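You operate a simulated robot arm through the tools that you are given. There is no shell and no other tool. Be economical: measure what you need, move in short steps, check, and stop when the job is done.

You run a simulated two-armed robot. Do the job below in one go: nothing can be reset, and whatever is moved stays where it is left.

Task
Spin the herbs dry and tip their water into the waste tub.
Fine: spinner on the bench mat, held while its knob turns; back on the garnish tray after. Set down upright: herb spinner.

Only the result counts: the job must be done as asked and must still hold three seconds after the hand-in. Knocking over, shifting, dropping, spilling or breaking anything else fails it.

Robot
Two 6-joint arms with two-finger parallel grippers on one trunk, on a base that drives. Base frame: it is fixed to the floor where the robot stands at the start and does not move with it; the origin is under the middle of the robot, x ahead of it, y to its left, z up. Units: mm, degrees, N and s.
The left shoulder is at the start at [60, 187, 1272], the right one opposite. With the tool pointing down near the work surface each hand reaches from about 100 to 600 mm from the robot's upright axis, wherever it stands, measured 20 degrees to its own side. Places, roughly: bench mat [500, 200, 900]; garnish tray [500, -500, 900]; herb spinner knob [500, -500, 1100]. Payload 1.57 kg a hand.
Tool frame (each hand has its own): the origin (TCP) lies between the finger pads and is the grasp point; the fingertips stand 30 mm ahead of it; z points along the fingers, y is the line along which they close. The gripper opens to 110 mm. The fingers are 24 mm wide and 12 mm thick; the gripper's body (48 by 112 mm) begins 78 mm behind the TCP.
Orientation is that of the tool frame in the base frame, as [roll, pitch, yaw] about the fixed x, y, z axes, in that order (R = Rz(yaw) Ry(pitch) Rx(roll)). With the fingers straight down and closing along the base's y, the tool's x points along the base's -x, its y along +y and its z along -z.

Tools
- The arms move only by the tool arm_command. It takes "left_moves", "right_moves" or both (then of equal length, played together; a hand with none holds still); each is a list of rows, each an object of numbers (a shift or turn left out is 0, a gripper value left out holds the last): "tx", "ty", "tz": the shift along the tool's x, y, z in m; "wx", "wy", "wz": the turn, a rotation vector about the tool's x, y, z in degrees. In form: [{"tx": .., "ty": .., "tz": .., "wx": .., "wy": .., "wz": ..}, ...]. A call has 1 to 8 rows; each row shifts and turns the commanded pose from where the row before left it, along the tool's axes as they then stand. "left_gripper" and "right_gripper" are, for a hand that has rows, the opening in per cent of the stroke, from 0 (shut) to 100 (fully open), set as the call begins (left out, the last holds). A row lasts 0.2 s, in which the tool goes at most 50 mm and 8.6 degrees; a call with a longer step from one row to the next is refused whole, and so is a gripper value outside its range. Where a pose cannot be reached the arm comes as near as it can. A force on the tool above 90 N (or 10 N above the force at the start of the call, whichever is more), or a blocked arm, ends the call early, and 0.2 s more pass. Each finger travels about 153 mm/s and halts on what it meets, pressing with about 22 N; the grip force reading is that of the motor and also rises with nothing between the fingers. The clock runs only during rows and for 0.2 s after the last one: add rows that do not move to give the fingers time. It gives the time, the measured TCP pose, the force on the tool (base axes), the opening and the grip force at its end, in the units of the frame above (readings bear some noise), with the torque about the TCP (base axes, N m) and any sound that the robot's microphone picked up.
- Cameras (640 x 400 px; columns grow to the right, rows downward): "scene" is now at [18.9, -9.1, 1810.8]; the picture's right is [-0.11, -0.99, 0.00], its down [-0.83, 0.09, -0.55] and it looks along [0.55, -0.06, -0.83] (base axes); focal length 288 px, centre (320, 200). "left" rides on the left gripper at [70, -16, -141] in its tool frame; the picture's right is [0.23, 0.97, 0.00], its down [-0.86, 0.20, -0.48] and it looks along [-0.47, 0.11, 0.88] (tool axes); focal length 222 px, centre (320, 200). "right" rides on the right gripper at [70, 16, -141] in its tool frame; the picture's right is [-0.23, 0.97, 0.00], its down [-0.86, -0.20, -0.48] and it looks along [-0.47, -0.11, 0.88] (tool axes); focal length 222 px, centre (320, 200). There is no depth. A picture from a camera that has moved, and an enlarged one, comes with that camera's place and axes in the base frame and with its lens. The place of the scene camera against the robot may be out by one fixed shift of up to 18 mm in any direction.
- get_image(camera): a new picture of that camera. The clock stands still meanwhile.
- slide_trunk(by): slides the trunk up (or, below 0, down) by that many mm; the arms and the scene camera ride with it, the base frame stays. It gives what a move gives, with no picture.
- roll_base(legs): drives the robot by 1 to 6 legs, each [ahead, left, turn to the left] in mm, mm and degrees, along the robot's own axes; the way and the turn of a leg run together, so that a leg with both is an arc; at most 1500 mm and 180 degrees a leg. The arms and the cameras ride along, it lands a little off, and it stops where it bumps. It gives what a move gives.
- aim_head(pan, tilt): turns the head with the scene camera to pan (to the left, within 86 degrees either way) and tilt (down, from -29 to 69), counted from straight ahead of the robot. It gives what a move gives.
- inspect(camera, box): a new picture of the part [left, top, right, bottom] of that camera's present view, enlarged. The clock stands still meanwhile.
- close_job(): hands the job in; it is judged then, once.

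Go step by step. Nothing tells you exact positions but the pictures and the camera data: compare them with the known pose of the tool, close in by small moves and look again before you grip or let go. The budget is 120 turns and 88 pictures, counting those below and the enlarged ones. Unless the task says otherwise, let go and move clear before handing in, and close with one line.

The tools are called after "Emit:" as name(argument=value, ...) on one line, values as JSON. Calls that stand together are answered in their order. arm_command: Moves the arms, as the interface text tells. Its arguments: {"type":"object","properties":{"left_moves":{"type":"array"},"left_gripper":{"type":"number"},"right_moves":{"type":"array"},"right_gripper":{"type":"number"}},"required":[]} The other tools are called the same way: slide_trunk (by) slides the trunk up or down; roll_base (legs) drives the base; aim_head (pan, tilt) turns the head that bears the scene camera; get_image (camera) takes a picture; inspect (camera, box) takes an enlarged picture of a part of a camera's view; close_job () hands the job in.

At the start:

```text
clock: 0.0
left_tcp_pos: [343.9, 6.7, 1357.0]
left_tool_rot: [180.0, 0.0, 179.9]
left_contact_force: [-0.9, -0.3, 0.6]
left_moment: [-0.02, 0.0, 0.0]
left_finger_gap: 110.1
left_gripper_force: 0.1
right_tcp_pos: [307.7, -351.7, 1388.7]
right_tool_rot: [179.9, 0.1, -180.0]
right_contact_force: [0.1, -0.4, 0.4]
right_moment: [0.01, 0.0, 0.0]
right_finger_gap: 109.9
right_gripper_force: 0.0
trunk travel left (down, up): [-900.0, 90.0]
robot x, y, heading: [1.1, 1.1, 0.2]
head pan, tilt: [-6.5, 56.3]
```

scene: 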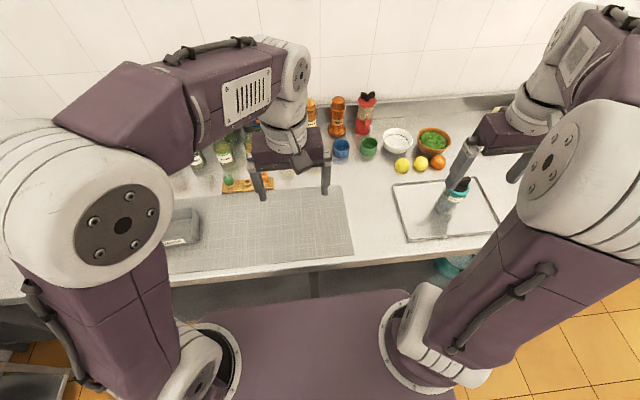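
right: 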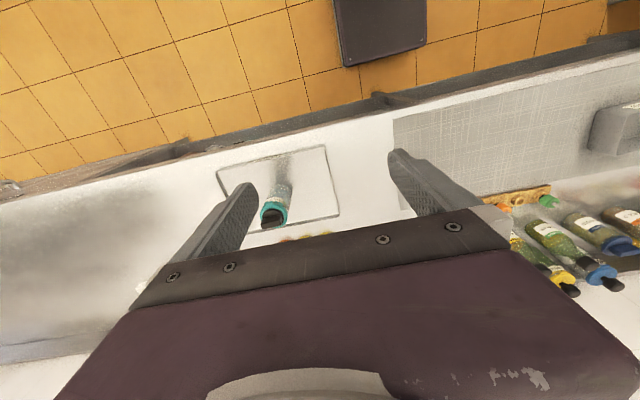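
left: 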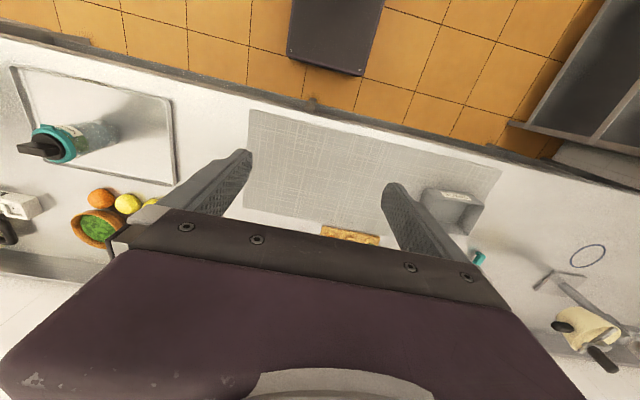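

I see the spinner (clear body, teal lid, black knob) on the tray to the right, the gridded mat ahead-left, and a grey tub left of the mat. I look closer at these first.

Emit:
inspect(camera="scene", box=[380, 130, 520, 290])

Emit:
inspect(camera="left", box=[0, 50, 200, 190])

Emit:
inspect(camera="left", box=[380, 130, 640, 300])

Emit:
inspect(camera="scene", box=[140, 80, 360, 280])

```text
2.50 times, centred on (450, 210) of scene
camera zoom: at [18.9, -9.1, 1810.8], right [-0.11, -0.99, 0.0], down [-0.83, 0.09, -0.55], along [0.55, -0.06, -0.83], focal length 720 px, centre (-5, 175)
```

zoom: 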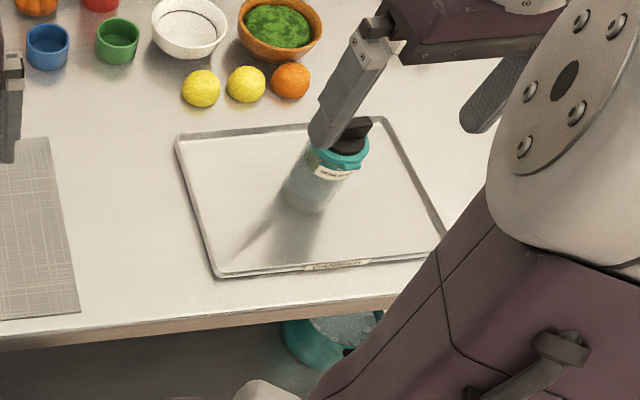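

```text
2.86 times, centred on (100, 120) of left
camera zoom: at [273.0, -10.5, 1498.1], right [-0.23, 0.97, 0.0], down [0.86, 0.2, 0.48], along [0.47, 0.11, -0.88], focal length 635 px, centre (949, 429)
```

zoom: 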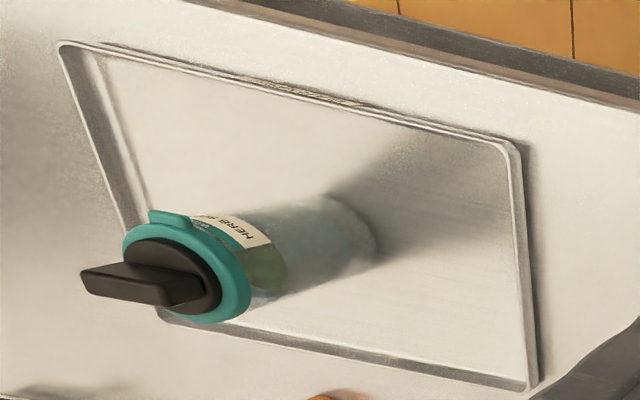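

```text
2.35 times, centred on (510, 215) of left
camera zoom: at [273.0, -10.5, 1498.1], right [-0.23, 0.97, 0.0], down [0.86, 0.2, 0.48], along [0.47, 0.11, -0.88], focal length 523 px, centre (-127, 165)
```

zoom: 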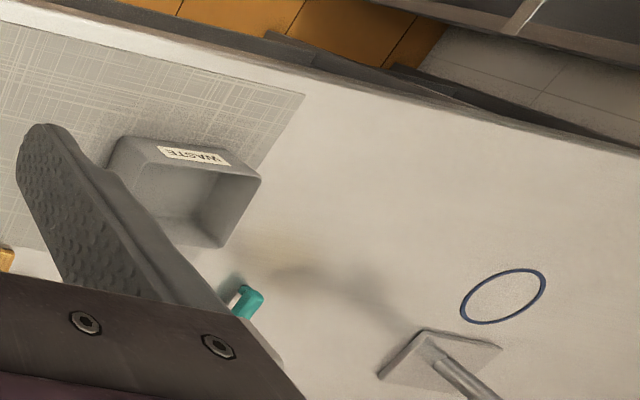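

```text
2.00 times, centred on (250, 180) of scene
camera zoom: at [18.9, -9.1, 1810.8], right [-0.11, -0.99, 0.0], down [-0.83, 0.09, -0.55], along [0.55, -0.06, -0.83], focal length 576 px, centre (460, 240)
```

zoom: 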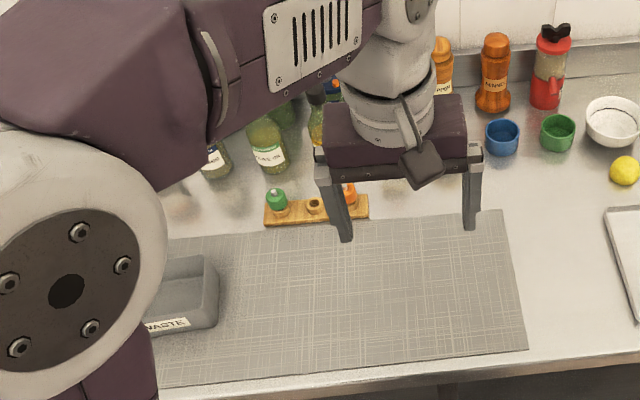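

The spinner looks to be at about (518, -520), with its knob top near 1060 and a small teal tab on the side facing me. I check the floor on both sides before driving to it.

Emit:
aim_head(pan=-60, tilt=50)

Emit:
get_image(camera="scene")

Emit:
aim_head(pan=60, tilt=50)

Emit:
get_image(camera="scene")

```text
clock: 1.2
left_tcp_pos: [343.4, 5.5, 1357.4]
left_tool_rot: [-180.0, 0.0, -180.0]
left_contact_force: [-0.2, 0.0, -0.6]
left_moment: [-0.03, 0.01, 0.05]
left_finger_gap: 110.0
left_gripper_force: 0.0
right_tcp_pos: [309.4, -351.7, 1388.9]
right_tool_rot: [180.0, 0.0, 180.0]
right_contact_force: [-0.7, -0.3, 0.4]
right_moment: [-0.01, 0.0, -0.01]
right_finger_gap: 109.8
right_gripper_force: 0.0
trunk travel left (down, up): [-900.0, 90.0]
robot x, y, heading: [-1.7, 3.1, -0.0]
head pan, tilt: [-60.0, 50.0]
```

```text
80 pictures are left
camera scene: at [-12.9, -67.8, 1819.0], right [-0.87, -0.5, 0.0], down [-0.38, 0.66, -0.64], along [0.32, -0.56, -0.77], focal length 288 px, centre (320, 200)
```

scene: 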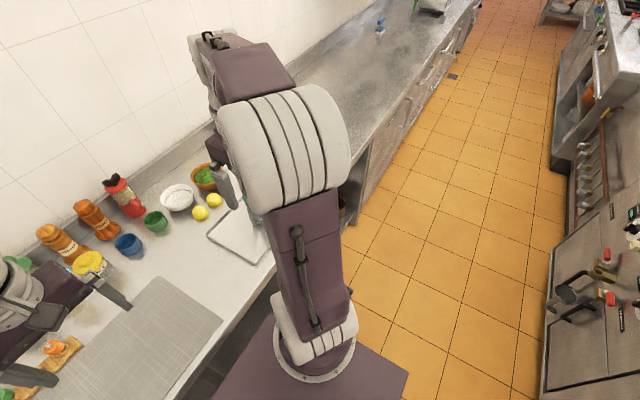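

```text
clock: 3.2
left_tcp_pos: [344.7, 5.2, 1358.6]
left_tool_rot: [-180.0, 0.0, 180.0]
left_contact_force: [1.2, -0.6, 0.1]
left_moment: [0.0, 0.0, -0.01]
left_finger_gap: 109.9
left_gripper_force: 0.2
right_tcp_pos: [307.7, -353.0, 1389.2]
right_tool_rot: [-180.0, 0.0, 180.0]
right_contact_force: [1.1, -0.3, 1.1]
right_moment: [0.0, -0.01, -0.02]
right_finger_gap: 109.9
right_gripper_force: 0.0
trunk travel left (down, up): [-900.0, 90.0]
robot x, y, heading: [3.3, 2.0, 0.2]
head pan, tilt: [60.0, 50.0]
```

```text
79 pictures are left
camera scene: at [-12.9, 65.5, 1819.0], right [0.87, -0.5, 0.0], down [-0.38, -0.66, -0.64], along [0.32, 0.56, -0.77], focal length 288 px, centre (320, 200)
```

scene: 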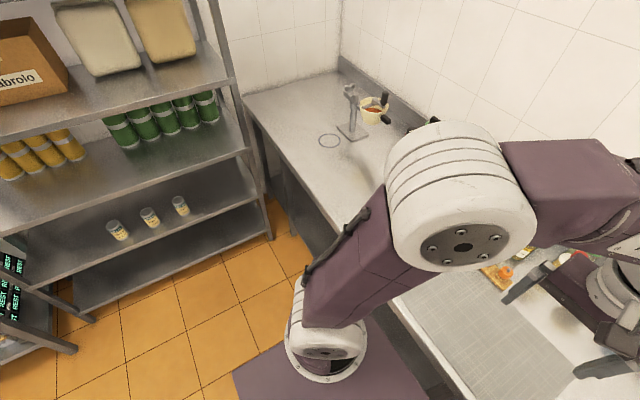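

The floor is free on the right, and the shelf on the left stands at about y = 1250. I drive 450 mm to the right and look at the spinner.

Emit:
roll_base(legs=[[0, -430, 0]])

Emit:
aim_head(pan=0, tilt=60)

Emit:
get_image(camera="scene")

Emit:
get_image(camera="right")

Emit:
get_image(camera="left")

```text
clock: 5.8
left_tcp_pos: [346.5, -412.4, 1358.1]
left_tool_rot: [-179.9, 0.1, -179.0]
left_contact_force: [0.5, -0.2, -0.2]
left_moment: [0.02, -0.01, 0.0]
left_finger_gap: 110.3
left_gripper_force: 0.1
right_tcp_pos: [318.4, -771.4, 1389.3]
right_tool_rot: [-179.9, 0.1, -178.9]
right_contact_force: [-0.1, 0.1, 1.2]
right_moment: [-0.01, -0.03, -0.07]
right_finger_gap: 110.1
right_gripper_force: 0.1
trunk travel left (down, up): [-900.0, 90.0]
robot x, y, heading: [2.6, -423.8, 1.1]
head pan, tilt: [60.0, 50.0]
```

```text
clock: 7.1
left_tcp_pos: [346.9, -415.3, 1357.8]
left_tool_rot: [-180.0, 0.0, -179.0]
left_contact_force: [0.2, -0.8, -0.4]
left_moment: [0.02, 0.01, -0.04]
left_finger_gap: 109.8
left_gripper_force: 0.0
right_tcp_pos: [319.9, -773.3, 1389.1]
right_tool_rot: [-179.9, 0.0, -179.1]
right_contact_force: [-0.5, -0.1, 0.6]
right_moment: [-0.01, 0.0, 0.01]
right_finger_gap: 110.2
right_gripper_force: 0.0
trunk travel left (down, up): [-900.0, 90.0]
robot x, y, heading: [5.8, -430.2, 0.7]
head pan, tilt: [0.0, 60.0]
```

```text
78 pictures are left
camera scene: at [19.1, -428.1, 1806.4], right [0.02, -1.0, 0.0], down [-0.87, -0.02, -0.5], along [0.5, 0.01, -0.87], focal length 288 px, centre (320, 200)
```

scene: 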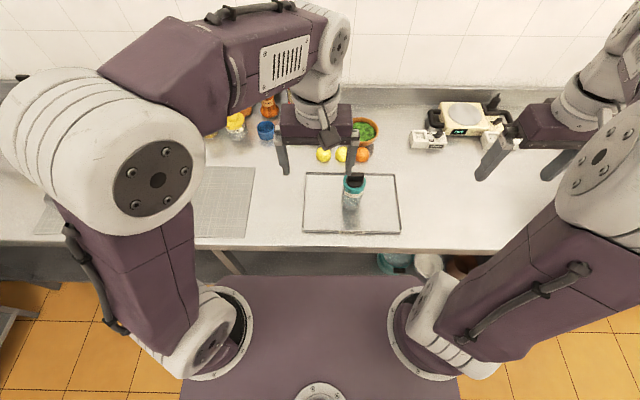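

```text
77 pictures are left
camera right: at [249.6, -758.7, 1529.7], right [0.21, 0.98, 0.0], down [0.86, -0.18, 0.48], along [0.47, -0.1, -0.88], focal length 222 px, centre (320, 200)
```

right: 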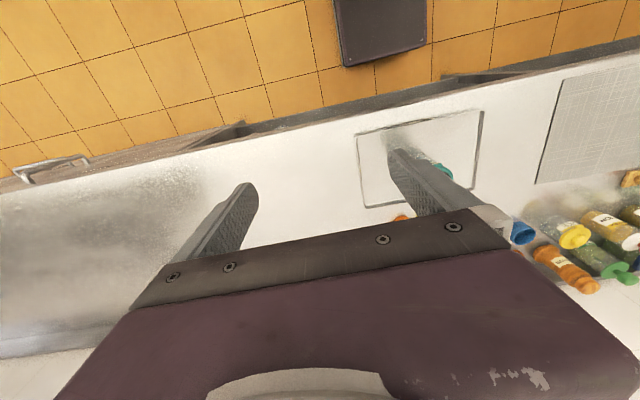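

```text
76 pictures are left
camera left: at [277.0, -432.9, 1498.1], right [-0.24, 0.97, 0.0], down [0.85, 0.22, 0.48], along [0.46, 0.12, -0.88], focal length 222 px, centre (320, 200)
```

left: 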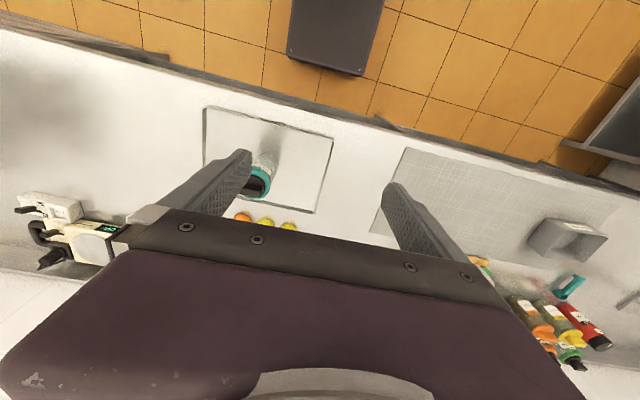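

Emit:
inspect(camera="scene", box=[300, 160, 410, 240])

Emit:
inspect(camera="left", box=[200, 100, 340, 220])

Emit:
inspect(camera="left", box=[380, 140, 640, 300])

```text
5.00 times, centred on (355, 200) of scene
camera zoom: at [19.1, -428.1, 1806.4], right [0.02, -1.0, 0.0], down [-0.87, -0.02, -0.5], along [0.5, 0.01, -0.87], focal length 1439 px, centre (145, 200)
```

zoom: 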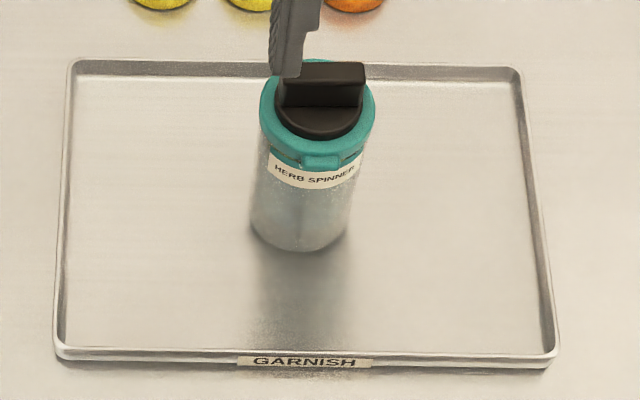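

```text
3.33 times, centred on (270, 160) of left
camera zoom: at [277.0, -432.9, 1498.1], right [-0.24, 0.97, 0.0], down [0.85, 0.22, 0.48], along [0.46, 0.12, -0.88], focal length 740 px, centre (487, 333)
```

zoom: 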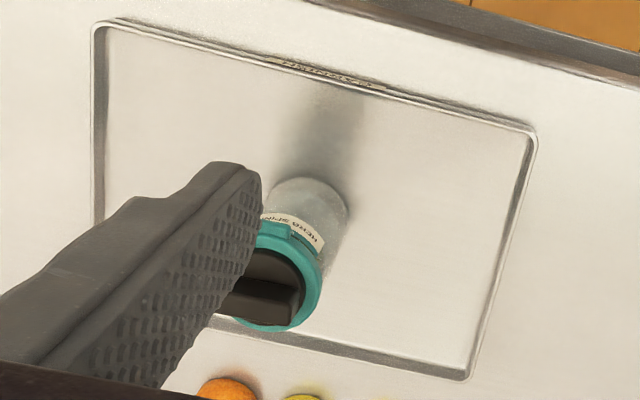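

```text
2.46 times, centred on (510, 220) of left
camera zoom: at [277.0, -432.9, 1498.1], right [-0.24, 0.97, 0.0], down [0.85, 0.22, 0.48], along [0.46, 0.12, -0.88], focal length 547 px, centre (-148, 151)
```

zoom: 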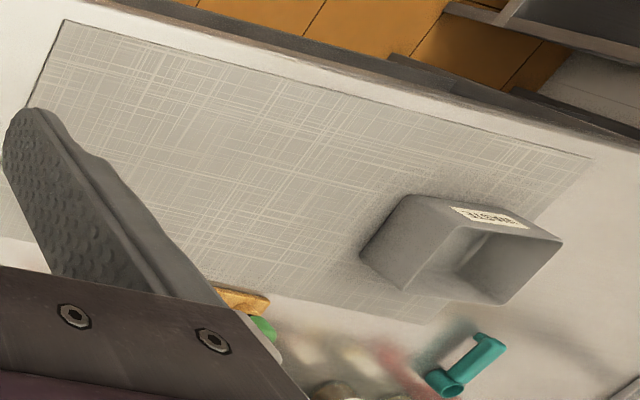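

The pour lip and label face me (-X), and the knob wing lies along Y. I take the spinner's axis to be at about (515, -526), body radius about 33. I'll grip the body from the right with the tool horizontal, pointing +Y, and first turn the wrist while it is high up.

Emit:
arm_command(right_moves=[{"wz": 8.5}, {"wz": 8.5}, {"wz": 8.5}, {"wz": 8.5}, {"wz": 8.5}, {"wz": 8.5}, {"wz": 8.5}, {"wz": 8.5}])

Emit:
arm_command(right_moves=[{"wz": 8.0}, {"wz": 8.0}, {"wz": 5.1}, {"wy": 8.5}, {"wy": 8.5}, {"wy": 8.5}, {"wy": 8.5}, {"wy": 8.5}])

Emit:
arm_command(right_moves=[{"wy": 8.5}, {"wy": 8.5}, {"wy": 8.5}, {"wy": 8.5}, {"wy": 8.5}, {"wy": 5}, {}])

```text
clock: 8.9
left_tcp_pos: [347.5, -416.1, 1358.5]
left_tool_rot: [180.0, 0.0, -179.0]
left_contact_force: [-0.8, -0.2, -0.2]
left_moment: [0.01, 0.02, -0.01]
left_finger_gap: 109.9
left_gripper_force: 0.1
right_tcp_pos: [318.3, -776.0, 1389.4]
right_tool_rot: [-179.9, 0.0, 112.9]
right_contact_force: [0.0, 0.7, 0.2]
right_moment: [0.02, 0.01, 0.01]
right_finger_gap: 110.0
right_gripper_force: 0.0
trunk travel left (down, up): [-900.0, 90.0]
robot x, y, heading: [3.1, -429.8, 1.1]
head pan, tilt: [0.0, 60.0]
```

```text
clock: 10.7
left_tcp_pos: [348.3, -417.2, 1358.2]
left_tool_rot: [180.0, 0.1, -179.0]
left_contact_force: [0.3, -0.2, 0.0]
left_moment: [0.02, 0.02, 0.02]
left_finger_gap: 110.1
left_gripper_force: 0.0
right_tcp_pos: [319.1, -777.6, 1388.6]
right_tool_rot: [-179.9, -42.8, 91.8]
right_contact_force: [-0.2, 0.1, 0.8]
right_moment: [0.06, 0.03, 0.01]
right_finger_gap: 110.0
right_gripper_force: 0.1
trunk travel left (down, up): [-900.0, 90.0]
robot x, y, heading: [4.1, -429.7, 0.9]
head pan, tilt: [0.0, 60.0]
```

```text
clock: 12.3
left_tcp_pos: [346.8, -414.9, 1358.1]
left_tool_rot: [180.0, 0.1, -178.9]
left_contact_force: [0.2, 0.2, 0.4]
left_moment: [0.0, 0.0, 0.01]
left_finger_gap: 109.9
left_gripper_force: 0.0
right_tcp_pos: [298.9, -694.3, 1326.4]
right_tool_rot: [157.3, -89.8, 114.4]
right_contact_force: [0.2, -0.5, 0.3]
right_moment: [-0.01, -0.02, -0.01]
right_finger_gap: 110.0
right_gripper_force: 0.0
right hand out of reach, approached as far as the arm can: row 2, 3, 4, 5, 6
trunk travel left (down, up): [-900.0, 90.0]
robot x, y, heading: [3.1, -429.6, 0.9]
head pan, tilt: [0.0, 60.0]
```

The orientation is reached (tool along +Y, camera up). I now bring the hand towards the right of the spinner, still above it, and check.

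Emit:
arm_command(right_moves=[{"tx": -0.03, "ty": 0.015, "tz": 0.014}, {"tx": -0.03, "ty": 0.015, "tz": 0.014}, {"tx": -0.03, "ty": 0.015, "tz": 0.014}, {"tx": -0.03, "ty": 0.015, "tz": 0.014}, {"tx": -0.03, "ty": 0.015, "tz": 0.014}, {"tx": -0.03, "ty": 0.015, "tz": 0.014}, {"tx": -0.03, "ty": 0.015, "tz": 0.014}, {"tx": -0.02, "ty": 0.015, "tz": 0.014}])

Emit:
get_image(camera="right")

Emit:
get_image(camera="scene")

```text
clock: 14.1
left_tcp_pos: [347.8, -415.8, 1358.2]
left_tool_rot: [179.9, -0.1, -178.9]
left_contact_force: [-0.9, 0.4, -0.3]
left_moment: [-0.02, 0.01, -0.02]
left_finger_gap: 110.2
left_gripper_force: 0.1
right_tcp_pos: [414.6, -581.0, 1096.0]
right_tool_rot: [53.5, -90.0, -141.5]
right_contact_force: [-0.3, 0.8, 0.3]
right_moment: [0.0, 0.02, 0.02]
right_finger_gap: 109.9
right_gripper_force: 0.1
trunk travel left (down, up): [-900.0, 90.0]
robot x, y, heading: [4.3, -426.5, 1.3]
head pan, tilt: [0.0, 60.0]
```

```text
72 pictures are left
camera right: at [436.6, -721.3, 1165.2], right [0.97, 0.03, -0.23], down [-0.18, -0.49, -0.85], along [-0.14, 0.87, -0.47], focal length 222 px, centre (320, 200)
```

right: 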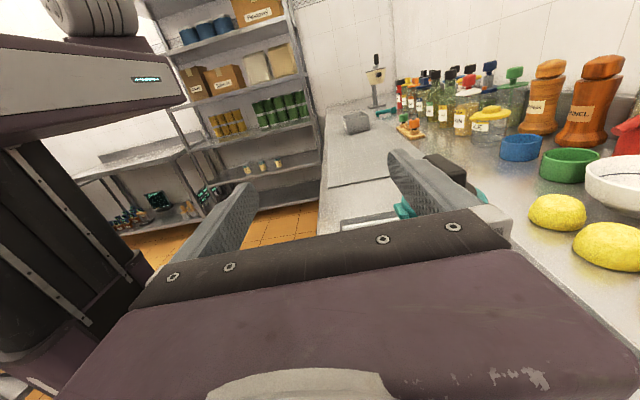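

```text
71 pictures are left
camera scene: at [20.1, -428.3, 1806.4], right [0.02, -1.0, 0.0], down [-0.87, -0.02, -0.5], along [0.5, 0.01, -0.87], focal length 288 px, centre (320, 200)
```

scene: 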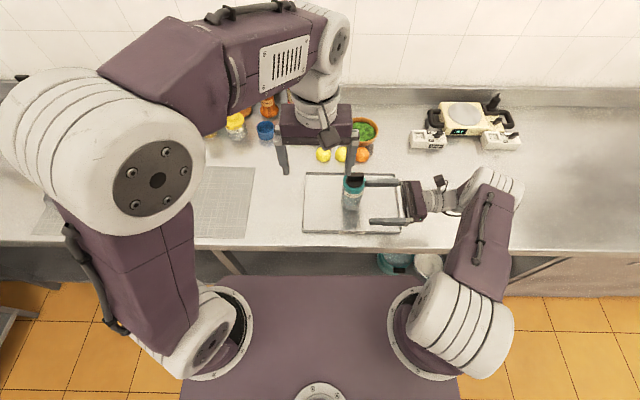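

The hand is at (415, -581, 1096). I back it off along -Y, shift to the spinner's x, then lower it to grasp height beside the spinner.

Emit:
arm_command(right_moves=[{"tz": -0.035}, {"tz": -0.03}, {"ty": 0.035}, {"ty": 0.035}, {"ty": 0.03}, {"tx": -0.035}, {"tx": -0.03}, {}])

Emit:
arm_command(right_moves=[{"tx": -0.03}, {"tx": -0.03}, {}])

Emit:
get_image(camera="right")

Emit:
inspect(camera="scene", box=[290, 140, 470, 260])

```text
clock: 15.9
left_tcp_pos: [347.0, -415.4, 1358.4]
left_tool_rot: [180.0, -0.1, -179.1]
left_contact_force: [1.1, 0.7, 0.3]
left_moment: [0.03, 0.02, -0.01]
left_finger_gap: 109.8
left_gripper_force: 0.0
right_tcp_pos: [448.1, -597.5, 1076.2]
right_tool_rot: [46.2, -89.9, -134.2]
right_contact_force: [-0.2, -0.1, -1.6]
right_moment: [0.0, -0.03, -0.01]
right_finger_gap: 109.9
right_gripper_force: 0.0
right hand out of reach, approached as far as the arm can: row 3, 4, 5, 6, 7
trunk travel left (down, up): [-900.0, 90.0]
robot x, y, heading: [4.3, -428.3, 1.1]
head pan, tilt: [0.0, 60.0]
```

```text
clock: 16.7
left_tcp_pos: [347.5, -415.5, 1358.1]
left_tool_rot: [180.0, 0.0, -179.0]
left_contact_force: [0.6, 0.3, 0.3]
left_moment: [0.06, -0.02, -0.03]
left_finger_gap: 110.4
left_gripper_force: 0.1
right_tcp_pos: [428.3, -591.1, 1044.0]
right_tool_rot: [77.2, -90.0, -165.4]
right_contact_force: [0.0, -0.5, -0.4]
right_moment: [-0.01, -0.02, 0.03]
right_finger_gap: 109.8
right_gripper_force: 0.1
right hand out of reach, approached as far as the arm can: row 1, 2
trunk travel left (down, up): [-900.0, 90.0]
robot x, y, heading: [4.6, -424.8, 0.9]
head pan, tilt: [0.0, 60.0]
```

```text
70 pictures are left
camera right: at [451.0, -731.9, 1113.4], right [0.97, 0.03, -0.23], down [-0.18, -0.49, -0.85], along [-0.14, 0.87, -0.47], focal length 222 px, centre (320, 200)
```

right: 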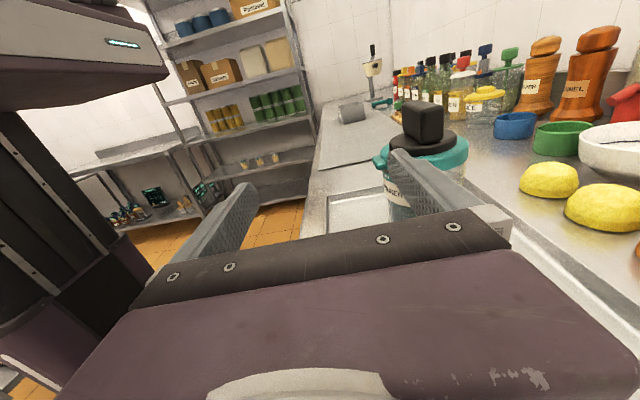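

```text
3.33 times, centred on (380, 200) of scene
camera zoom: at [19.6, -428.6, 1806.4], right [0.02, -1.0, 0.0], down [-0.87, -0.02, -0.5], along [0.5, 0.01, -0.87], focal length 959 px, centre (120, 200)
```

zoom: 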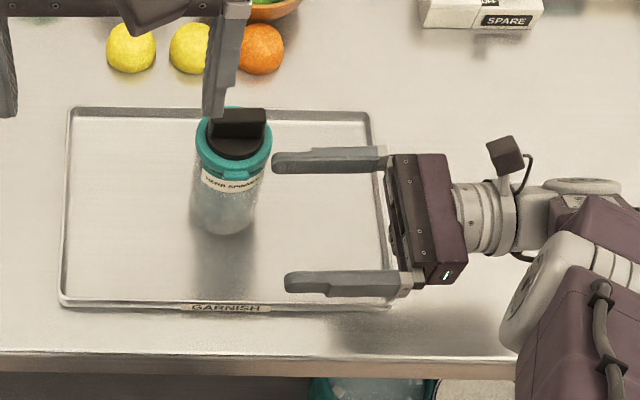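

The shoulder sits too high for this reach, so I'll lower the trunk by 200 mm in two steps, lifting the right hand as I go. I retract the hand a little first.

Emit:
arm_command(right_moves=[{"tx": 0.04, "ty": -0.005, "tz": -0.015}, {"tx": 0.04, "ty": -0.005, "tz": -0.015}, {"tx": 0.04}, {"tx": 0.04}, {"tx": 0.03}, {}])

Emit:
slide_trunk(by=-200)

Emit:
get_image(camera="scene")

```text
clock: 18.1
left_tcp_pos: [348.2, -415.6, 1356.7]
left_tool_rot: [180.0, 0.0, -179.0]
left_contact_force: [0.3, 0.8, 0.4]
left_moment: [-0.01, 0.01, 0.0]
left_finger_gap: 110.1
left_gripper_force: 0.1
right_tcp_pos: [420.1, -625.0, 1236.3]
right_tool_rot: [5.0, -90.0, -93.1]
right_contact_force: [-1.4, 0.0, -0.3]
right_moment: [0.04, 0.02, 0.0]
right_finger_gap: 110.3
right_gripper_force: 0.1
trunk travel left (down, up): [-900.0, 90.0]
robot x, y, heading: [2.5, -427.7, 1.1]
head pan, tilt: [0.0, 60.0]
```

```text
clock: 20.3
left_tcp_pos: [347.1, -415.5, 1157.4]
left_tool_rot: [179.9, 0.0, -179.0]
left_contact_force: [0.1, -0.3, -0.4]
left_moment: [-0.01, 0.01, -0.04]
left_finger_gap: 109.9
left_gripper_force: 0.0
right_tcp_pos: [420.1, -625.2, 1037.6]
right_tool_rot: [-110.0, -89.9, 21.9]
right_contact_force: [0.1, -0.7, 0.3]
right_moment: [-0.04, -0.03, 0.0]
right_finger_gap: 109.8
right_gripper_force: 0.1
trunk travel left (down, up): [-700.0, 290.0]
robot x, y, heading: [7.5, -427.3, 1.0]
head pan, tilt: [0.0, 60.0]
```

```text
68 pictures are left
camera scene: at [19.0, -428.8, 1606.4], right [0.02, -1.0, 0.0], down [-0.87, -0.02, -0.5], along [0.5, 0.01, -0.87], focal length 288 px, centre (320, 200)
```

scene: 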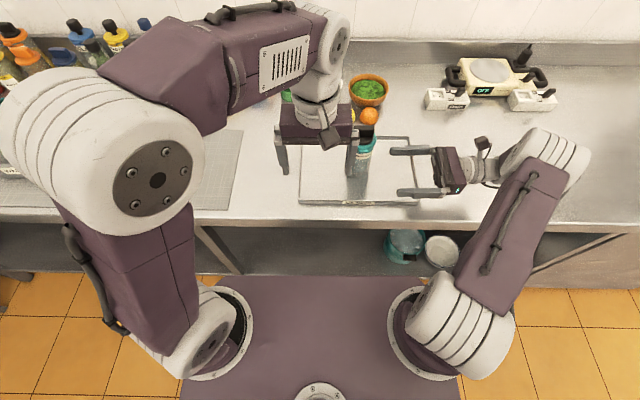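

The right hand now has reach to spare. I move the left hand away to the left and up, and bring the right hand to the spinner's x and grasp height.

Emit:
arm_command(right_moves=[{"ty": 0.03, "tz": -0.005}, {"ty": 0.03}, {"ty": 0.035}, {"tx": -0.03}, {"tx": -0.04}, {}], left_moves=[{"tz": -0.04}, {"tz": -0.04, "ty": 0.03}, {"ty": 0.04}, {"ty": 0.04}, {"ty": 0.04}, {}])

Emit:
get_image(camera="right")

Emit:
inspect(camera="scene", box=[290, 100, 470, 220])

```text
clock: 21.7
left_tcp_pos: [343.9, -265.1, 1235.9]
left_tool_rot: [-179.9, -0.1, -179.0]
left_contact_force: [-0.7, 0.0, -0.3]
left_moment: [-0.02, 0.01, 0.03]
left_finger_gap: 109.8
left_gripper_force: 0.0
right_tcp_pos: [495.3, -611.8, 972.7]
right_tool_rot: [170.4, -90.0, 101.6]
right_contact_force: [-0.4, 0.2, -0.6]
right_moment: [0.03, 0.01, 0.0]
right_finger_gap: 110.2
right_gripper_force: 0.0
right hand out of reach, approached as far as the arm can: row 3, 4, 5
trunk travel left (down, up): [-700.0, 290.0]
robot x, y, heading: [3.5, -430.3, 1.1]
head pan, tilt: [0.0, 60.0]
```

```text
67 pictures are left
camera right: at [517.5, -752.0, 1042.2], right [0.97, 0.03, -0.23], down [-0.18, -0.48, -0.86], along [-0.14, 0.87, -0.47], focal length 222 px, centre (320, 200)
```

right: 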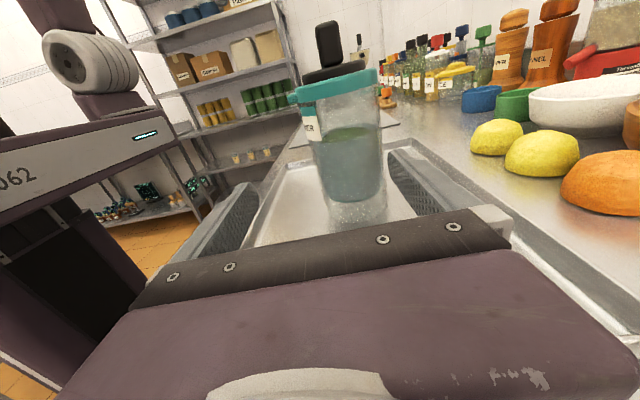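

```text
3.33 times, centred on (380, 160) of scene
camera zoom: at [19.3, -429.3, 1606.4], right [0.02, -1.0, 0.0], down [-0.87, -0.02, -0.5], along [0.5, 0.01, -0.87], focal length 959 px, centre (120, 333)
```

zoom: 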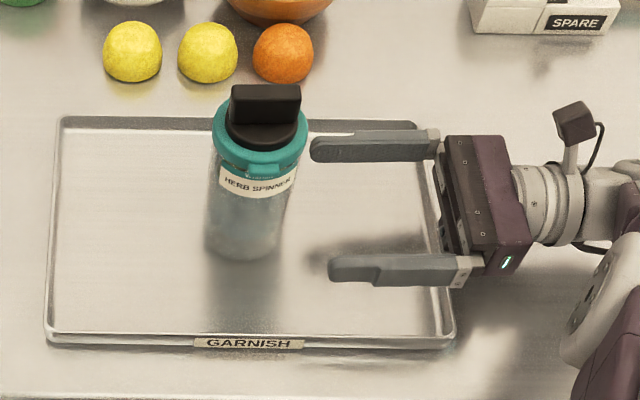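

The right camera puts the spinner axis at x ≈ 524, 67 mm wide, and shows water and herbs inside. Driving 80 mm further right gives the arm enough reach to line up exactly.

Emit:
roll_base(legs=[[0, -80, -1]])

Emit:
arm_command(right_moves=[{"ty": 0.013, "tz": 0.02}, {"ty": 0.012, "tz": 0.02}, {"tz": 0.02}, {}])

Emit:
get_image(camera="right")

```text
clock: 22.8
left_tcp_pos: [348.8, -350.0, 1236.4]
left_tool_rot: [180.0, 0.1, -180.0]
left_contact_force: [0.4, -0.4, -0.3]
left_moment: [0.03, 0.01, -0.01]
left_finger_gap: 109.8
left_gripper_force: 0.0
right_tcp_pos: [493.0, -698.6, 974.1]
right_tool_rot: [-24.6, -89.9, -64.4]
right_contact_force: [0.8, 0.9, 0.7]
right_moment: [-0.02, 0.04, 0.0]
right_finger_gap: 110.2
right_gripper_force: 0.0
trunk travel left (down, up): [-700.0, 290.0]
robot x, y, heading: [3.5, -511.5, 0.2]
head pan, tilt: [0.0, 60.0]
```

```text
clock: 23.8
left_tcp_pos: [347.1, -349.8, 1237.1]
left_tool_rot: [179.9, 0.0, 180.0]
left_contact_force: [-0.4, -0.4, 0.2]
left_moment: [-0.01, -0.01, 0.01]
left_finger_gap: 110.1
left_gripper_force: 0.1
right_tcp_pos: [517.9, -637.4, 973.8]
right_tool_rot: [-40.2, -90.0, -48.8]
right_contact_force: [-0.2, -0.3, 0.1]
right_moment: [-0.01, -0.04, -0.01]
right_finger_gap: 109.9
right_gripper_force: 0.0
trunk travel left (down, up): [-700.0, 290.0]
robot x, y, heading: [5.3, -507.0, -0.3]
head pan, tilt: [0.0, 60.0]
```

```text
65 pictures are left
camera right: at [536.3, -777.7, 1042.2], right [0.97, 0.02, -0.23], down [-0.19, -0.48, -0.85], along [-0.12, 0.88, -0.47], focal length 222 px, centre (320, 200)
```

right: 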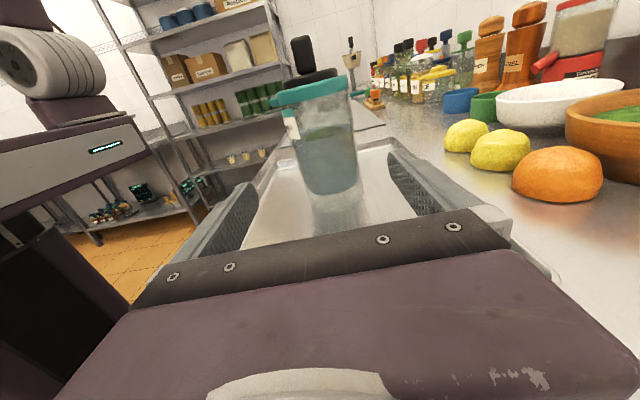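

Body is centred within about 4 mm and I now advance along +Y until the TCP is on the spinner's axis.

Emit:
arm_command(right_moves=[{"ty": 0.004, "tz": 0.02}, {"tz": 0.02}, {"tz": 0.02}, {"tz": 0.02}, {"tz": 0.015}, {"tz": 0.012}, {}])

Emit:
get_image(camera="right")

Emit:
inspect(camera="scene", box=[230, 100, 410, 220])

```text
clock: 25.4
left_tcp_pos: [347.7, -351.6, 1236.8]
left_tool_rot: [-179.9, 0.0, -179.9]
left_contact_force: [0.3, 1.1, -1.1]
left_moment: [0.0, 0.06, 0.01]
left_finger_gap: 110.1
left_gripper_force: 0.0
right_tcp_pos: [520.2, -533.1, 973.7]
right_tool_rot: [-83.9, -90.0, -5.2]
right_contact_force: [0.2, 0.1, -0.3]
right_moment: [-0.01, -0.02, -0.02]
right_finger_gap: 109.9
right_gripper_force: 0.0
trunk travel left (down, up): [-700.0, 290.0]
robot x, y, heading: [3.6, -504.8, -0.1]
head pan, tilt: [0.0, 60.0]
```

```text
64 pictures are left
camera right: at [539.8, -673.9, 1043.0], right [0.97, 0.02, -0.23], down [-0.19, -0.48, -0.86], along [-0.12, 0.88, -0.47], focal length 222 px, centre (320, 200)
```

right: 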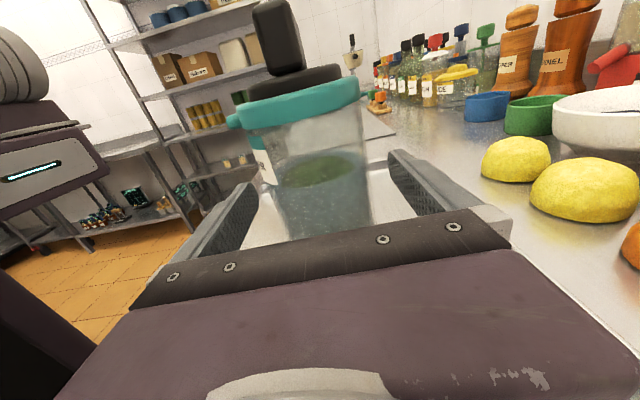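

```text
3.33 times, centred on (320, 160) of scene
camera zoom: at [19.9, -509.1, 1606.4], right [0.0, -1.0, 0.0], down [-0.87, 0.0, -0.5], along [0.5, 0.0, -0.87], focal length 959 px, centre (320, 333)
```

zoom: 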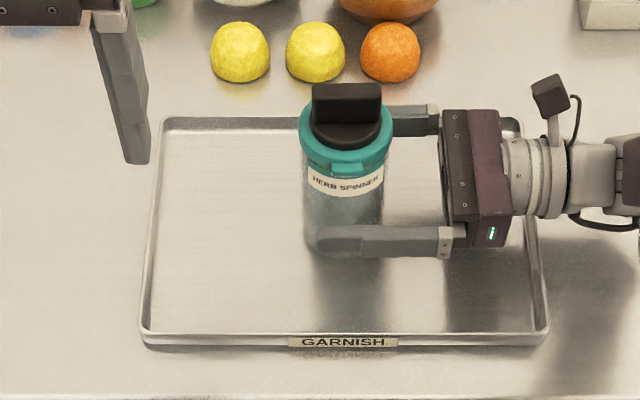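

The spinner stands centred between the fingers. I advance 5 mm and close.

Emit:
arm_command(right_moves=[{"tz": 0.005}, {}])

Emit:
arm_command(right_moves=[{}, {}, {}, {}], right_gripper=40)

Emit:
get_image(camera="right")

```text
clock: 26.0
left_tcp_pos: [348.4, -350.5, 1237.1]
left_tool_rot: [179.9, 0.0, -179.9]
left_contact_force: [0.3, 0.0, -0.9]
left_moment: [0.03, -0.05, -0.03]
left_finger_gap: 110.0
left_gripper_force: 0.1
right_tcp_pos: [519.9, -529.1, 973.9]
right_tool_rot: [24.6, -90.0, -113.5]
right_contact_force: [-0.2, -0.1, 0.3]
right_moment: [-0.01, 0.0, -0.01]
right_finger_gap: 109.9
right_gripper_force: 0.1
trunk travel left (down, up): [-700.0, 290.0]
robot x, y, heading: [4.7, -505.7, 0.1]
head pan, tilt: [0.0, 60.0]
```

```text
clock: 27.0
left_tcp_pos: [347.0, -350.2, 1235.7]
left_tool_rot: [180.0, 0.0, -180.0]
left_contact_force: [-0.3, 0.1, 0.1]
left_moment: [-0.02, 0.01, 0.0]
left_finger_gap: 110.2
left_gripper_force: 0.0
right_tcp_pos: [519.6, -528.9, 973.8]
right_tool_rot: [55.6, -90.0, -144.5]
right_contact_force: [2.1, 0.8, 2.6]
right_moment: [-0.06, 0.04, 0.04]
right_finger_gap: 70.1
right_gripper_force: 22.1
trunk travel left (down, up): [-700.0, 290.0]
robot x, y, heading: [4.8, -508.5, -0.0]
head pan, tilt: [0.0, 60.0]
```

```text
62 pictures are left
camera right: at [539.6, -669.8, 1043.0], right [0.97, 0.02, -0.23], down [-0.19, -0.48, -0.86], along [-0.12, 0.88, -0.47], focal length 222 px, centre (320, 200)
```

right: 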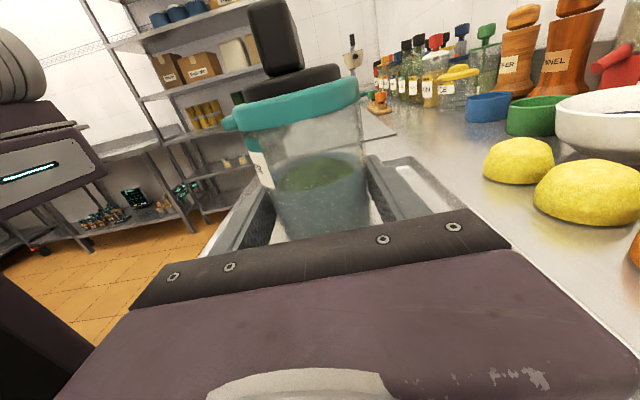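

Gripped at a 70 mm gap. I lift slowly, 70 mm, and check the hold.

Emit:
arm_command(right_moves=[{"tx": 0.01}, {"tx": 0.02}, {"tx": 0.02}, {"tx": 0.02}, {}])

Emit:
get_image(camera="scene")

```text
clock: 28.2
left_tcp_pos: [349.2, -350.5, 1236.4]
left_tool_rot: [180.0, -0.1, -180.0]
left_contact_force: [1.1, 1.0, -0.8]
left_moment: [-0.01, -0.02, -0.02]
left_finger_gap: 109.9
left_gripper_force: 0.0
right_tcp_pos: [518.4, -527.8, 1043.9]
right_tool_rot: [-91.1, -90.0, 2.2]
right_contact_force: [0.2, -1.0, -3.4]
right_moment: [-0.01, 0.02, 0.0]
right_finger_gap: 70.0
right_gripper_force: 21.9
trunk travel left (down, up): [-700.0, 290.0]
robot x, y, heading: [4.8, -507.6, -0.0]
head pan, tilt: [0.0, 60.0]
```

```text
61 pictures are left
camera scene: at [20.6, -509.0, 1606.4], right [0.0, -1.0, 0.0], down [-0.87, 0.0, -0.5], along [0.5, 0.0, -0.87], focal length 288 px, centre (320, 200)
```

scene: 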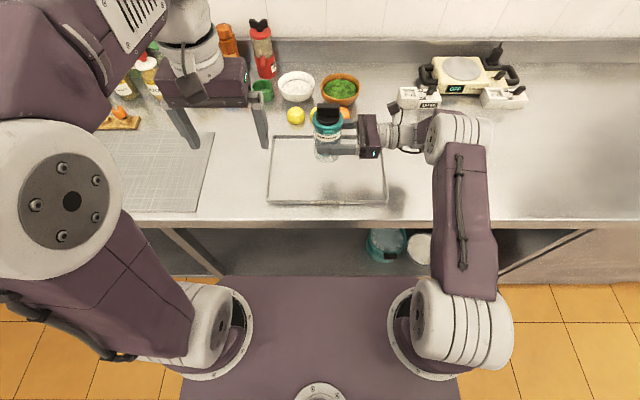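

Held firmly and upright. I drive left to bring the spinner over the mat at about y = 130.

Emit:
roll_base(legs=[[0, 650, 0]])

Emit:
get_image(camera="scene")

Emit:
get_image(camera="left")

```text
clock: 31.8
left_tcp_pos: [342.5, 313.6, 1235.7]
left_tool_rot: [179.9, -0.1, -179.2]
left_contact_force: [0.7, 0.4, 0.2]
left_moment: [0.01, 0.02, 0.02]
left_finger_gap: 109.9
left_gripper_force: 0.0
right_tcp_pos: [514.9, 139.7, 1045.0]
right_tool_rot: [129.7, -90.0, 142.0]
right_contact_force: [-0.5, 0.2, -4.3]
right_moment: [0.0, 0.02, 0.03]
right_finger_gap: 70.5
right_gripper_force: 21.9
trunk travel left (down, up): [-700.0, 290.0]
robot x, y, heading: [-1.5, 151.2, 0.8]
head pan, tilt: [0.0, 60.0]
```

```text
60 pictures are left
camera scene: at [15.3, 151.0, 1606.4], right [0.01, -1.0, 0.0], down [-0.87, -0.01, -0.5], along [0.5, 0.01, -0.87], focal length 288 px, centre (320, 200)
```

scene: 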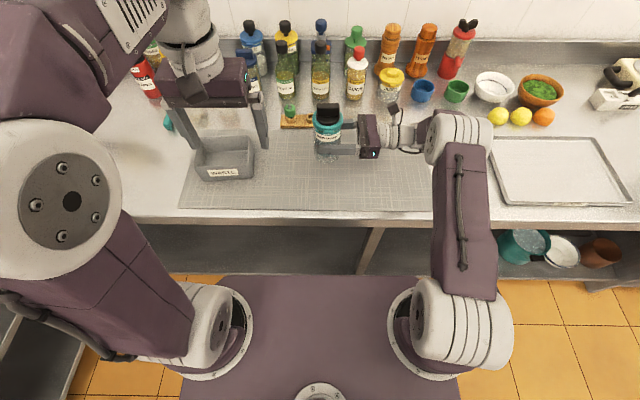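

```text
59 pictures are left
camera left: at [271.2, 296.1, 1376.4], right [-0.24, 0.97, 0.0], down [0.85, 0.21, 0.48], along [0.46, 0.12, -0.88], focal length 222 px, centre (320, 200)
```

left: 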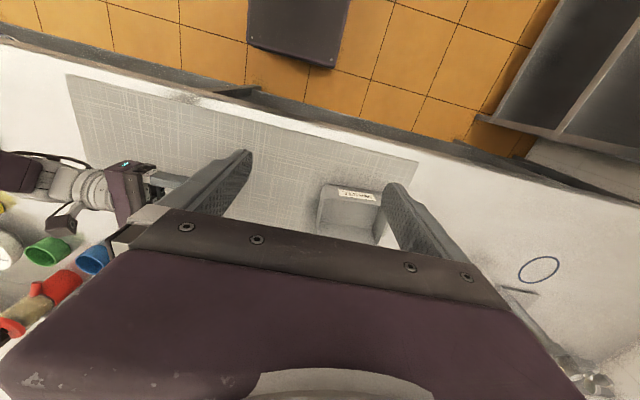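

The spinner is over the mat at (515, 140), with the tub well to the left at about (512, 428). I lower it down to the mat in small steps.

Emit:
arm_command(right_moves=[{"tx": -0.02}, {"tx": -0.02}, {"tx": -0.015}, {"tx": -0.008}, {}])

Emit:
arm_command(right_moves=[{"tx": -0.002}, {"tx": -0.002}, {"tx": -0.002}, {}])

```text
clock: 33.0
left_tcp_pos: [341.3, 314.0, 1235.7]
left_tool_rot: [179.9, -0.1, -179.1]
left_contact_force: [0.8, -0.7, 0.5]
left_moment: [0.01, 0.0, 0.03]
left_finger_gap: 110.3
left_gripper_force: 0.1
right_tcp_pos: [514.0, 139.5, 981.2]
right_tool_rot: [65.0, -89.9, -153.2]
right_contact_force: [0.2, -0.2, -3.9]
right_moment: [0.01, 0.0, -0.03]
right_finger_gap: 70.4
right_gripper_force: 21.7
trunk travel left (down, up): [-700.0, 290.0]
robot x, y, heading: [2.6, 153.0, 0.8]
head pan, tilt: [0.0, 60.0]
```

```text
clock: 34.0
left_tcp_pos: [341.6, 314.9, 1235.5]
left_tool_rot: [-180.0, 0.0, -179.2]
left_contact_force: [-0.1, 0.5, -0.4]
left_moment: [-0.04, -0.05, -0.02]
left_finger_gap: 109.8
left_gripper_force: 0.1
right_tcp_pos: [514.8, 138.9, 974.6]
right_tool_rot: [-93.9, -90.0, 5.6]
right_contact_force: [-0.9, 0.0, -2.8]
right_moment: [-0.02, 0.03, -0.01]
right_finger_gap: 70.3
right_gripper_force: 22.0
trunk travel left (down, up): [-700.0, 290.0]
robot x, y, heading: [-0.2, 150.4, 0.8]
head pan, tilt: [0.0, 60.0]
```

Emit:
arm_command(right_moves=[{"tx": -0.001}, {"tx": -0.001}, {}])

Emit:
arm_command(right_moves=[{"tx": -0.001}, {"tx": -0.001}, {}])

```text
clock: 34.8
left_tcp_pos: [341.1, 313.8, 1235.9]
left_tool_rot: [180.0, 0.0, -179.2]
left_contact_force: [0.5, -0.5, 0.2]
left_moment: [0.01, 0.02, -0.03]
left_finger_gap: 109.9
left_gripper_force: 0.0
right_tcp_pos: [514.8, 139.6, 974.2]
right_tool_rot: [42.4, -90.0, -130.7]
right_contact_force: [0.3, -0.8, -1.5]
right_moment: [-0.04, -0.02, 0.03]
right_finger_gap: 69.8
right_gripper_force: 22.3
trunk travel left (down, up): [-700.0, 290.0]
robot x, y, heading: [-4.6, 153.7, 0.7]
head pan, tilt: [0.0, 60.0]
```

```text
clock: 35.6
left_tcp_pos: [340.9, 313.6, 1236.8]
left_tool_rot: [-179.9, 0.0, -179.2]
left_contact_force: [0.5, 0.5, 0.2]
left_moment: [-0.02, 0.0, -0.01]
left_finger_gap: 110.1
left_gripper_force: 0.1
right_tcp_pos: [514.7, 140.0, 973.3]
right_tool_rot: [55.8, -89.9, -144.0]
right_contact_force: [6.2, -1.0, 19.7]
right_moment: [-0.04, 0.04, -0.08]
right_finger_gap: 69.1
right_gripper_force: 22.0
trunk travel left (down, up): [-700.0, 290.0]
robot x, y, heading: [-2.4, 149.6, 0.7]
head pan, tilt: [0.0, 60.0]
```

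The base touches the mat. I ease the press by 1 mm, and bring the left hand near the knob to look for a turning mark.

Emit:
arm_command(right_moves=[{"tx": 0.001}, {}, {}, {}, {}, {}], left_moves=[{"tx": -0.03, "ty": -0.03}, {"tx": -0.03, "ty": -0.03}, {"tx": -0.03, "ty": -0.03}, {"tx": -0.03, "ty": -0.03}, {"tx": 0, "ty": -0.03}, {}])

Emit:
get_image(camera="left")

Emit:
get_image(camera="scene")

```text
clock: 37.0
left_tcp_pos: [462.2, 167.7, 1234.7]
left_tool_rot: [-179.9, 0.0, -179.1]
left_contact_force: [0.0, 0.0, -0.5]
left_moment: [-0.02, 0.02, -0.03]
left_finger_gap: 110.1
left_gripper_force: 0.0
right_tcp_pos: [512.2, 139.5, 972.9]
right_tool_rot: [115.5, -89.8, 156.3]
right_contact_force: [-3.3, 1.0, 9.0]
right_moment: [0.43, 0.23, 0.06]
right_finger_gap: 70.1
right_gripper_force: 22.3
trunk travel left (down, up): [-700.0, 290.0]
robot x, y, heading: [-1.5, 151.5, 0.5]
head pan, tilt: [0.0, 60.0]
```

```text
58 pictures are left
camera left: at [391.8, 150.8, 1375.9], right [-0.24, 0.97, 0.0], down [0.85, 0.21, 0.48], along [0.46, 0.12, -0.88], focal length 222 px, centre (320, 200)
```

left: 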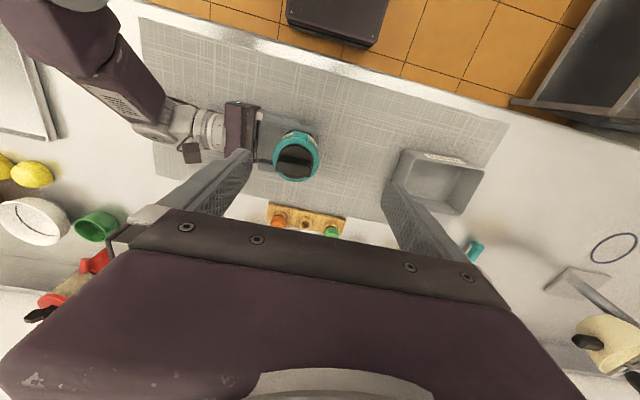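

```text
57 pictures are left
camera scene: at [12.5, 151.6, 1606.4], right [0.01, -1.0, 0.0], down [-0.87, -0.01, -0.5], along [0.5, 0.01, -0.87], focal length 288 px, centre (320, 200)
```

scene: 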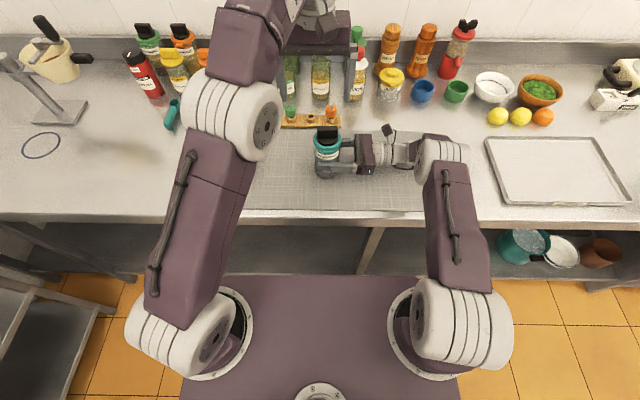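

Emit:
inspect(camera="left", box=[250, 110, 350, 200])

Emit:
inspect(camera="scene", box=[290, 110, 380, 190])

```text
4.44 times, centred on (300, 155) of left
camera zoom: at [391.8, 150.8, 1375.9], right [-0.24, 0.97, 0.0], down [0.85, 0.21, 0.48], along [0.46, 0.12, -0.88], focal length 987 px, centre (409, 400)
```

zoom: 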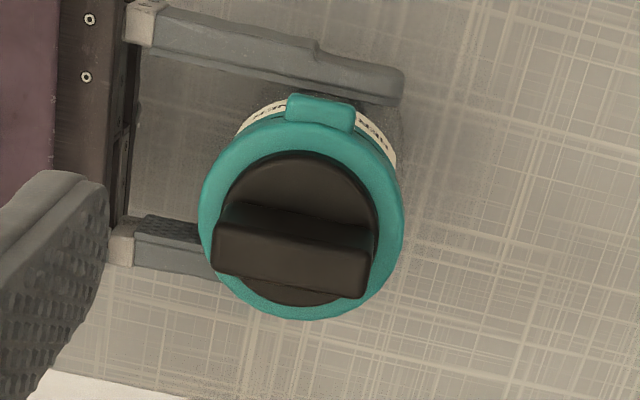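

```text
5.00 times, centred on (335, 150) of scene
camera zoom: at [12.5, 151.6, 1606.4], right [0.01, -1.0, 0.0], down [-0.87, -0.01, -0.5], along [0.5, 0.01, -0.87], focal length 1439 px, centre (245, 450)
```

zoom: 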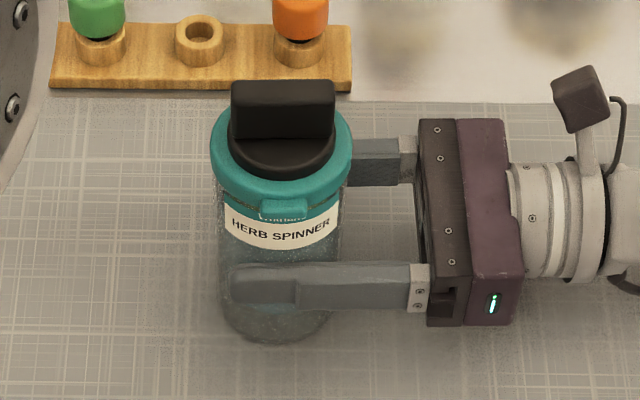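

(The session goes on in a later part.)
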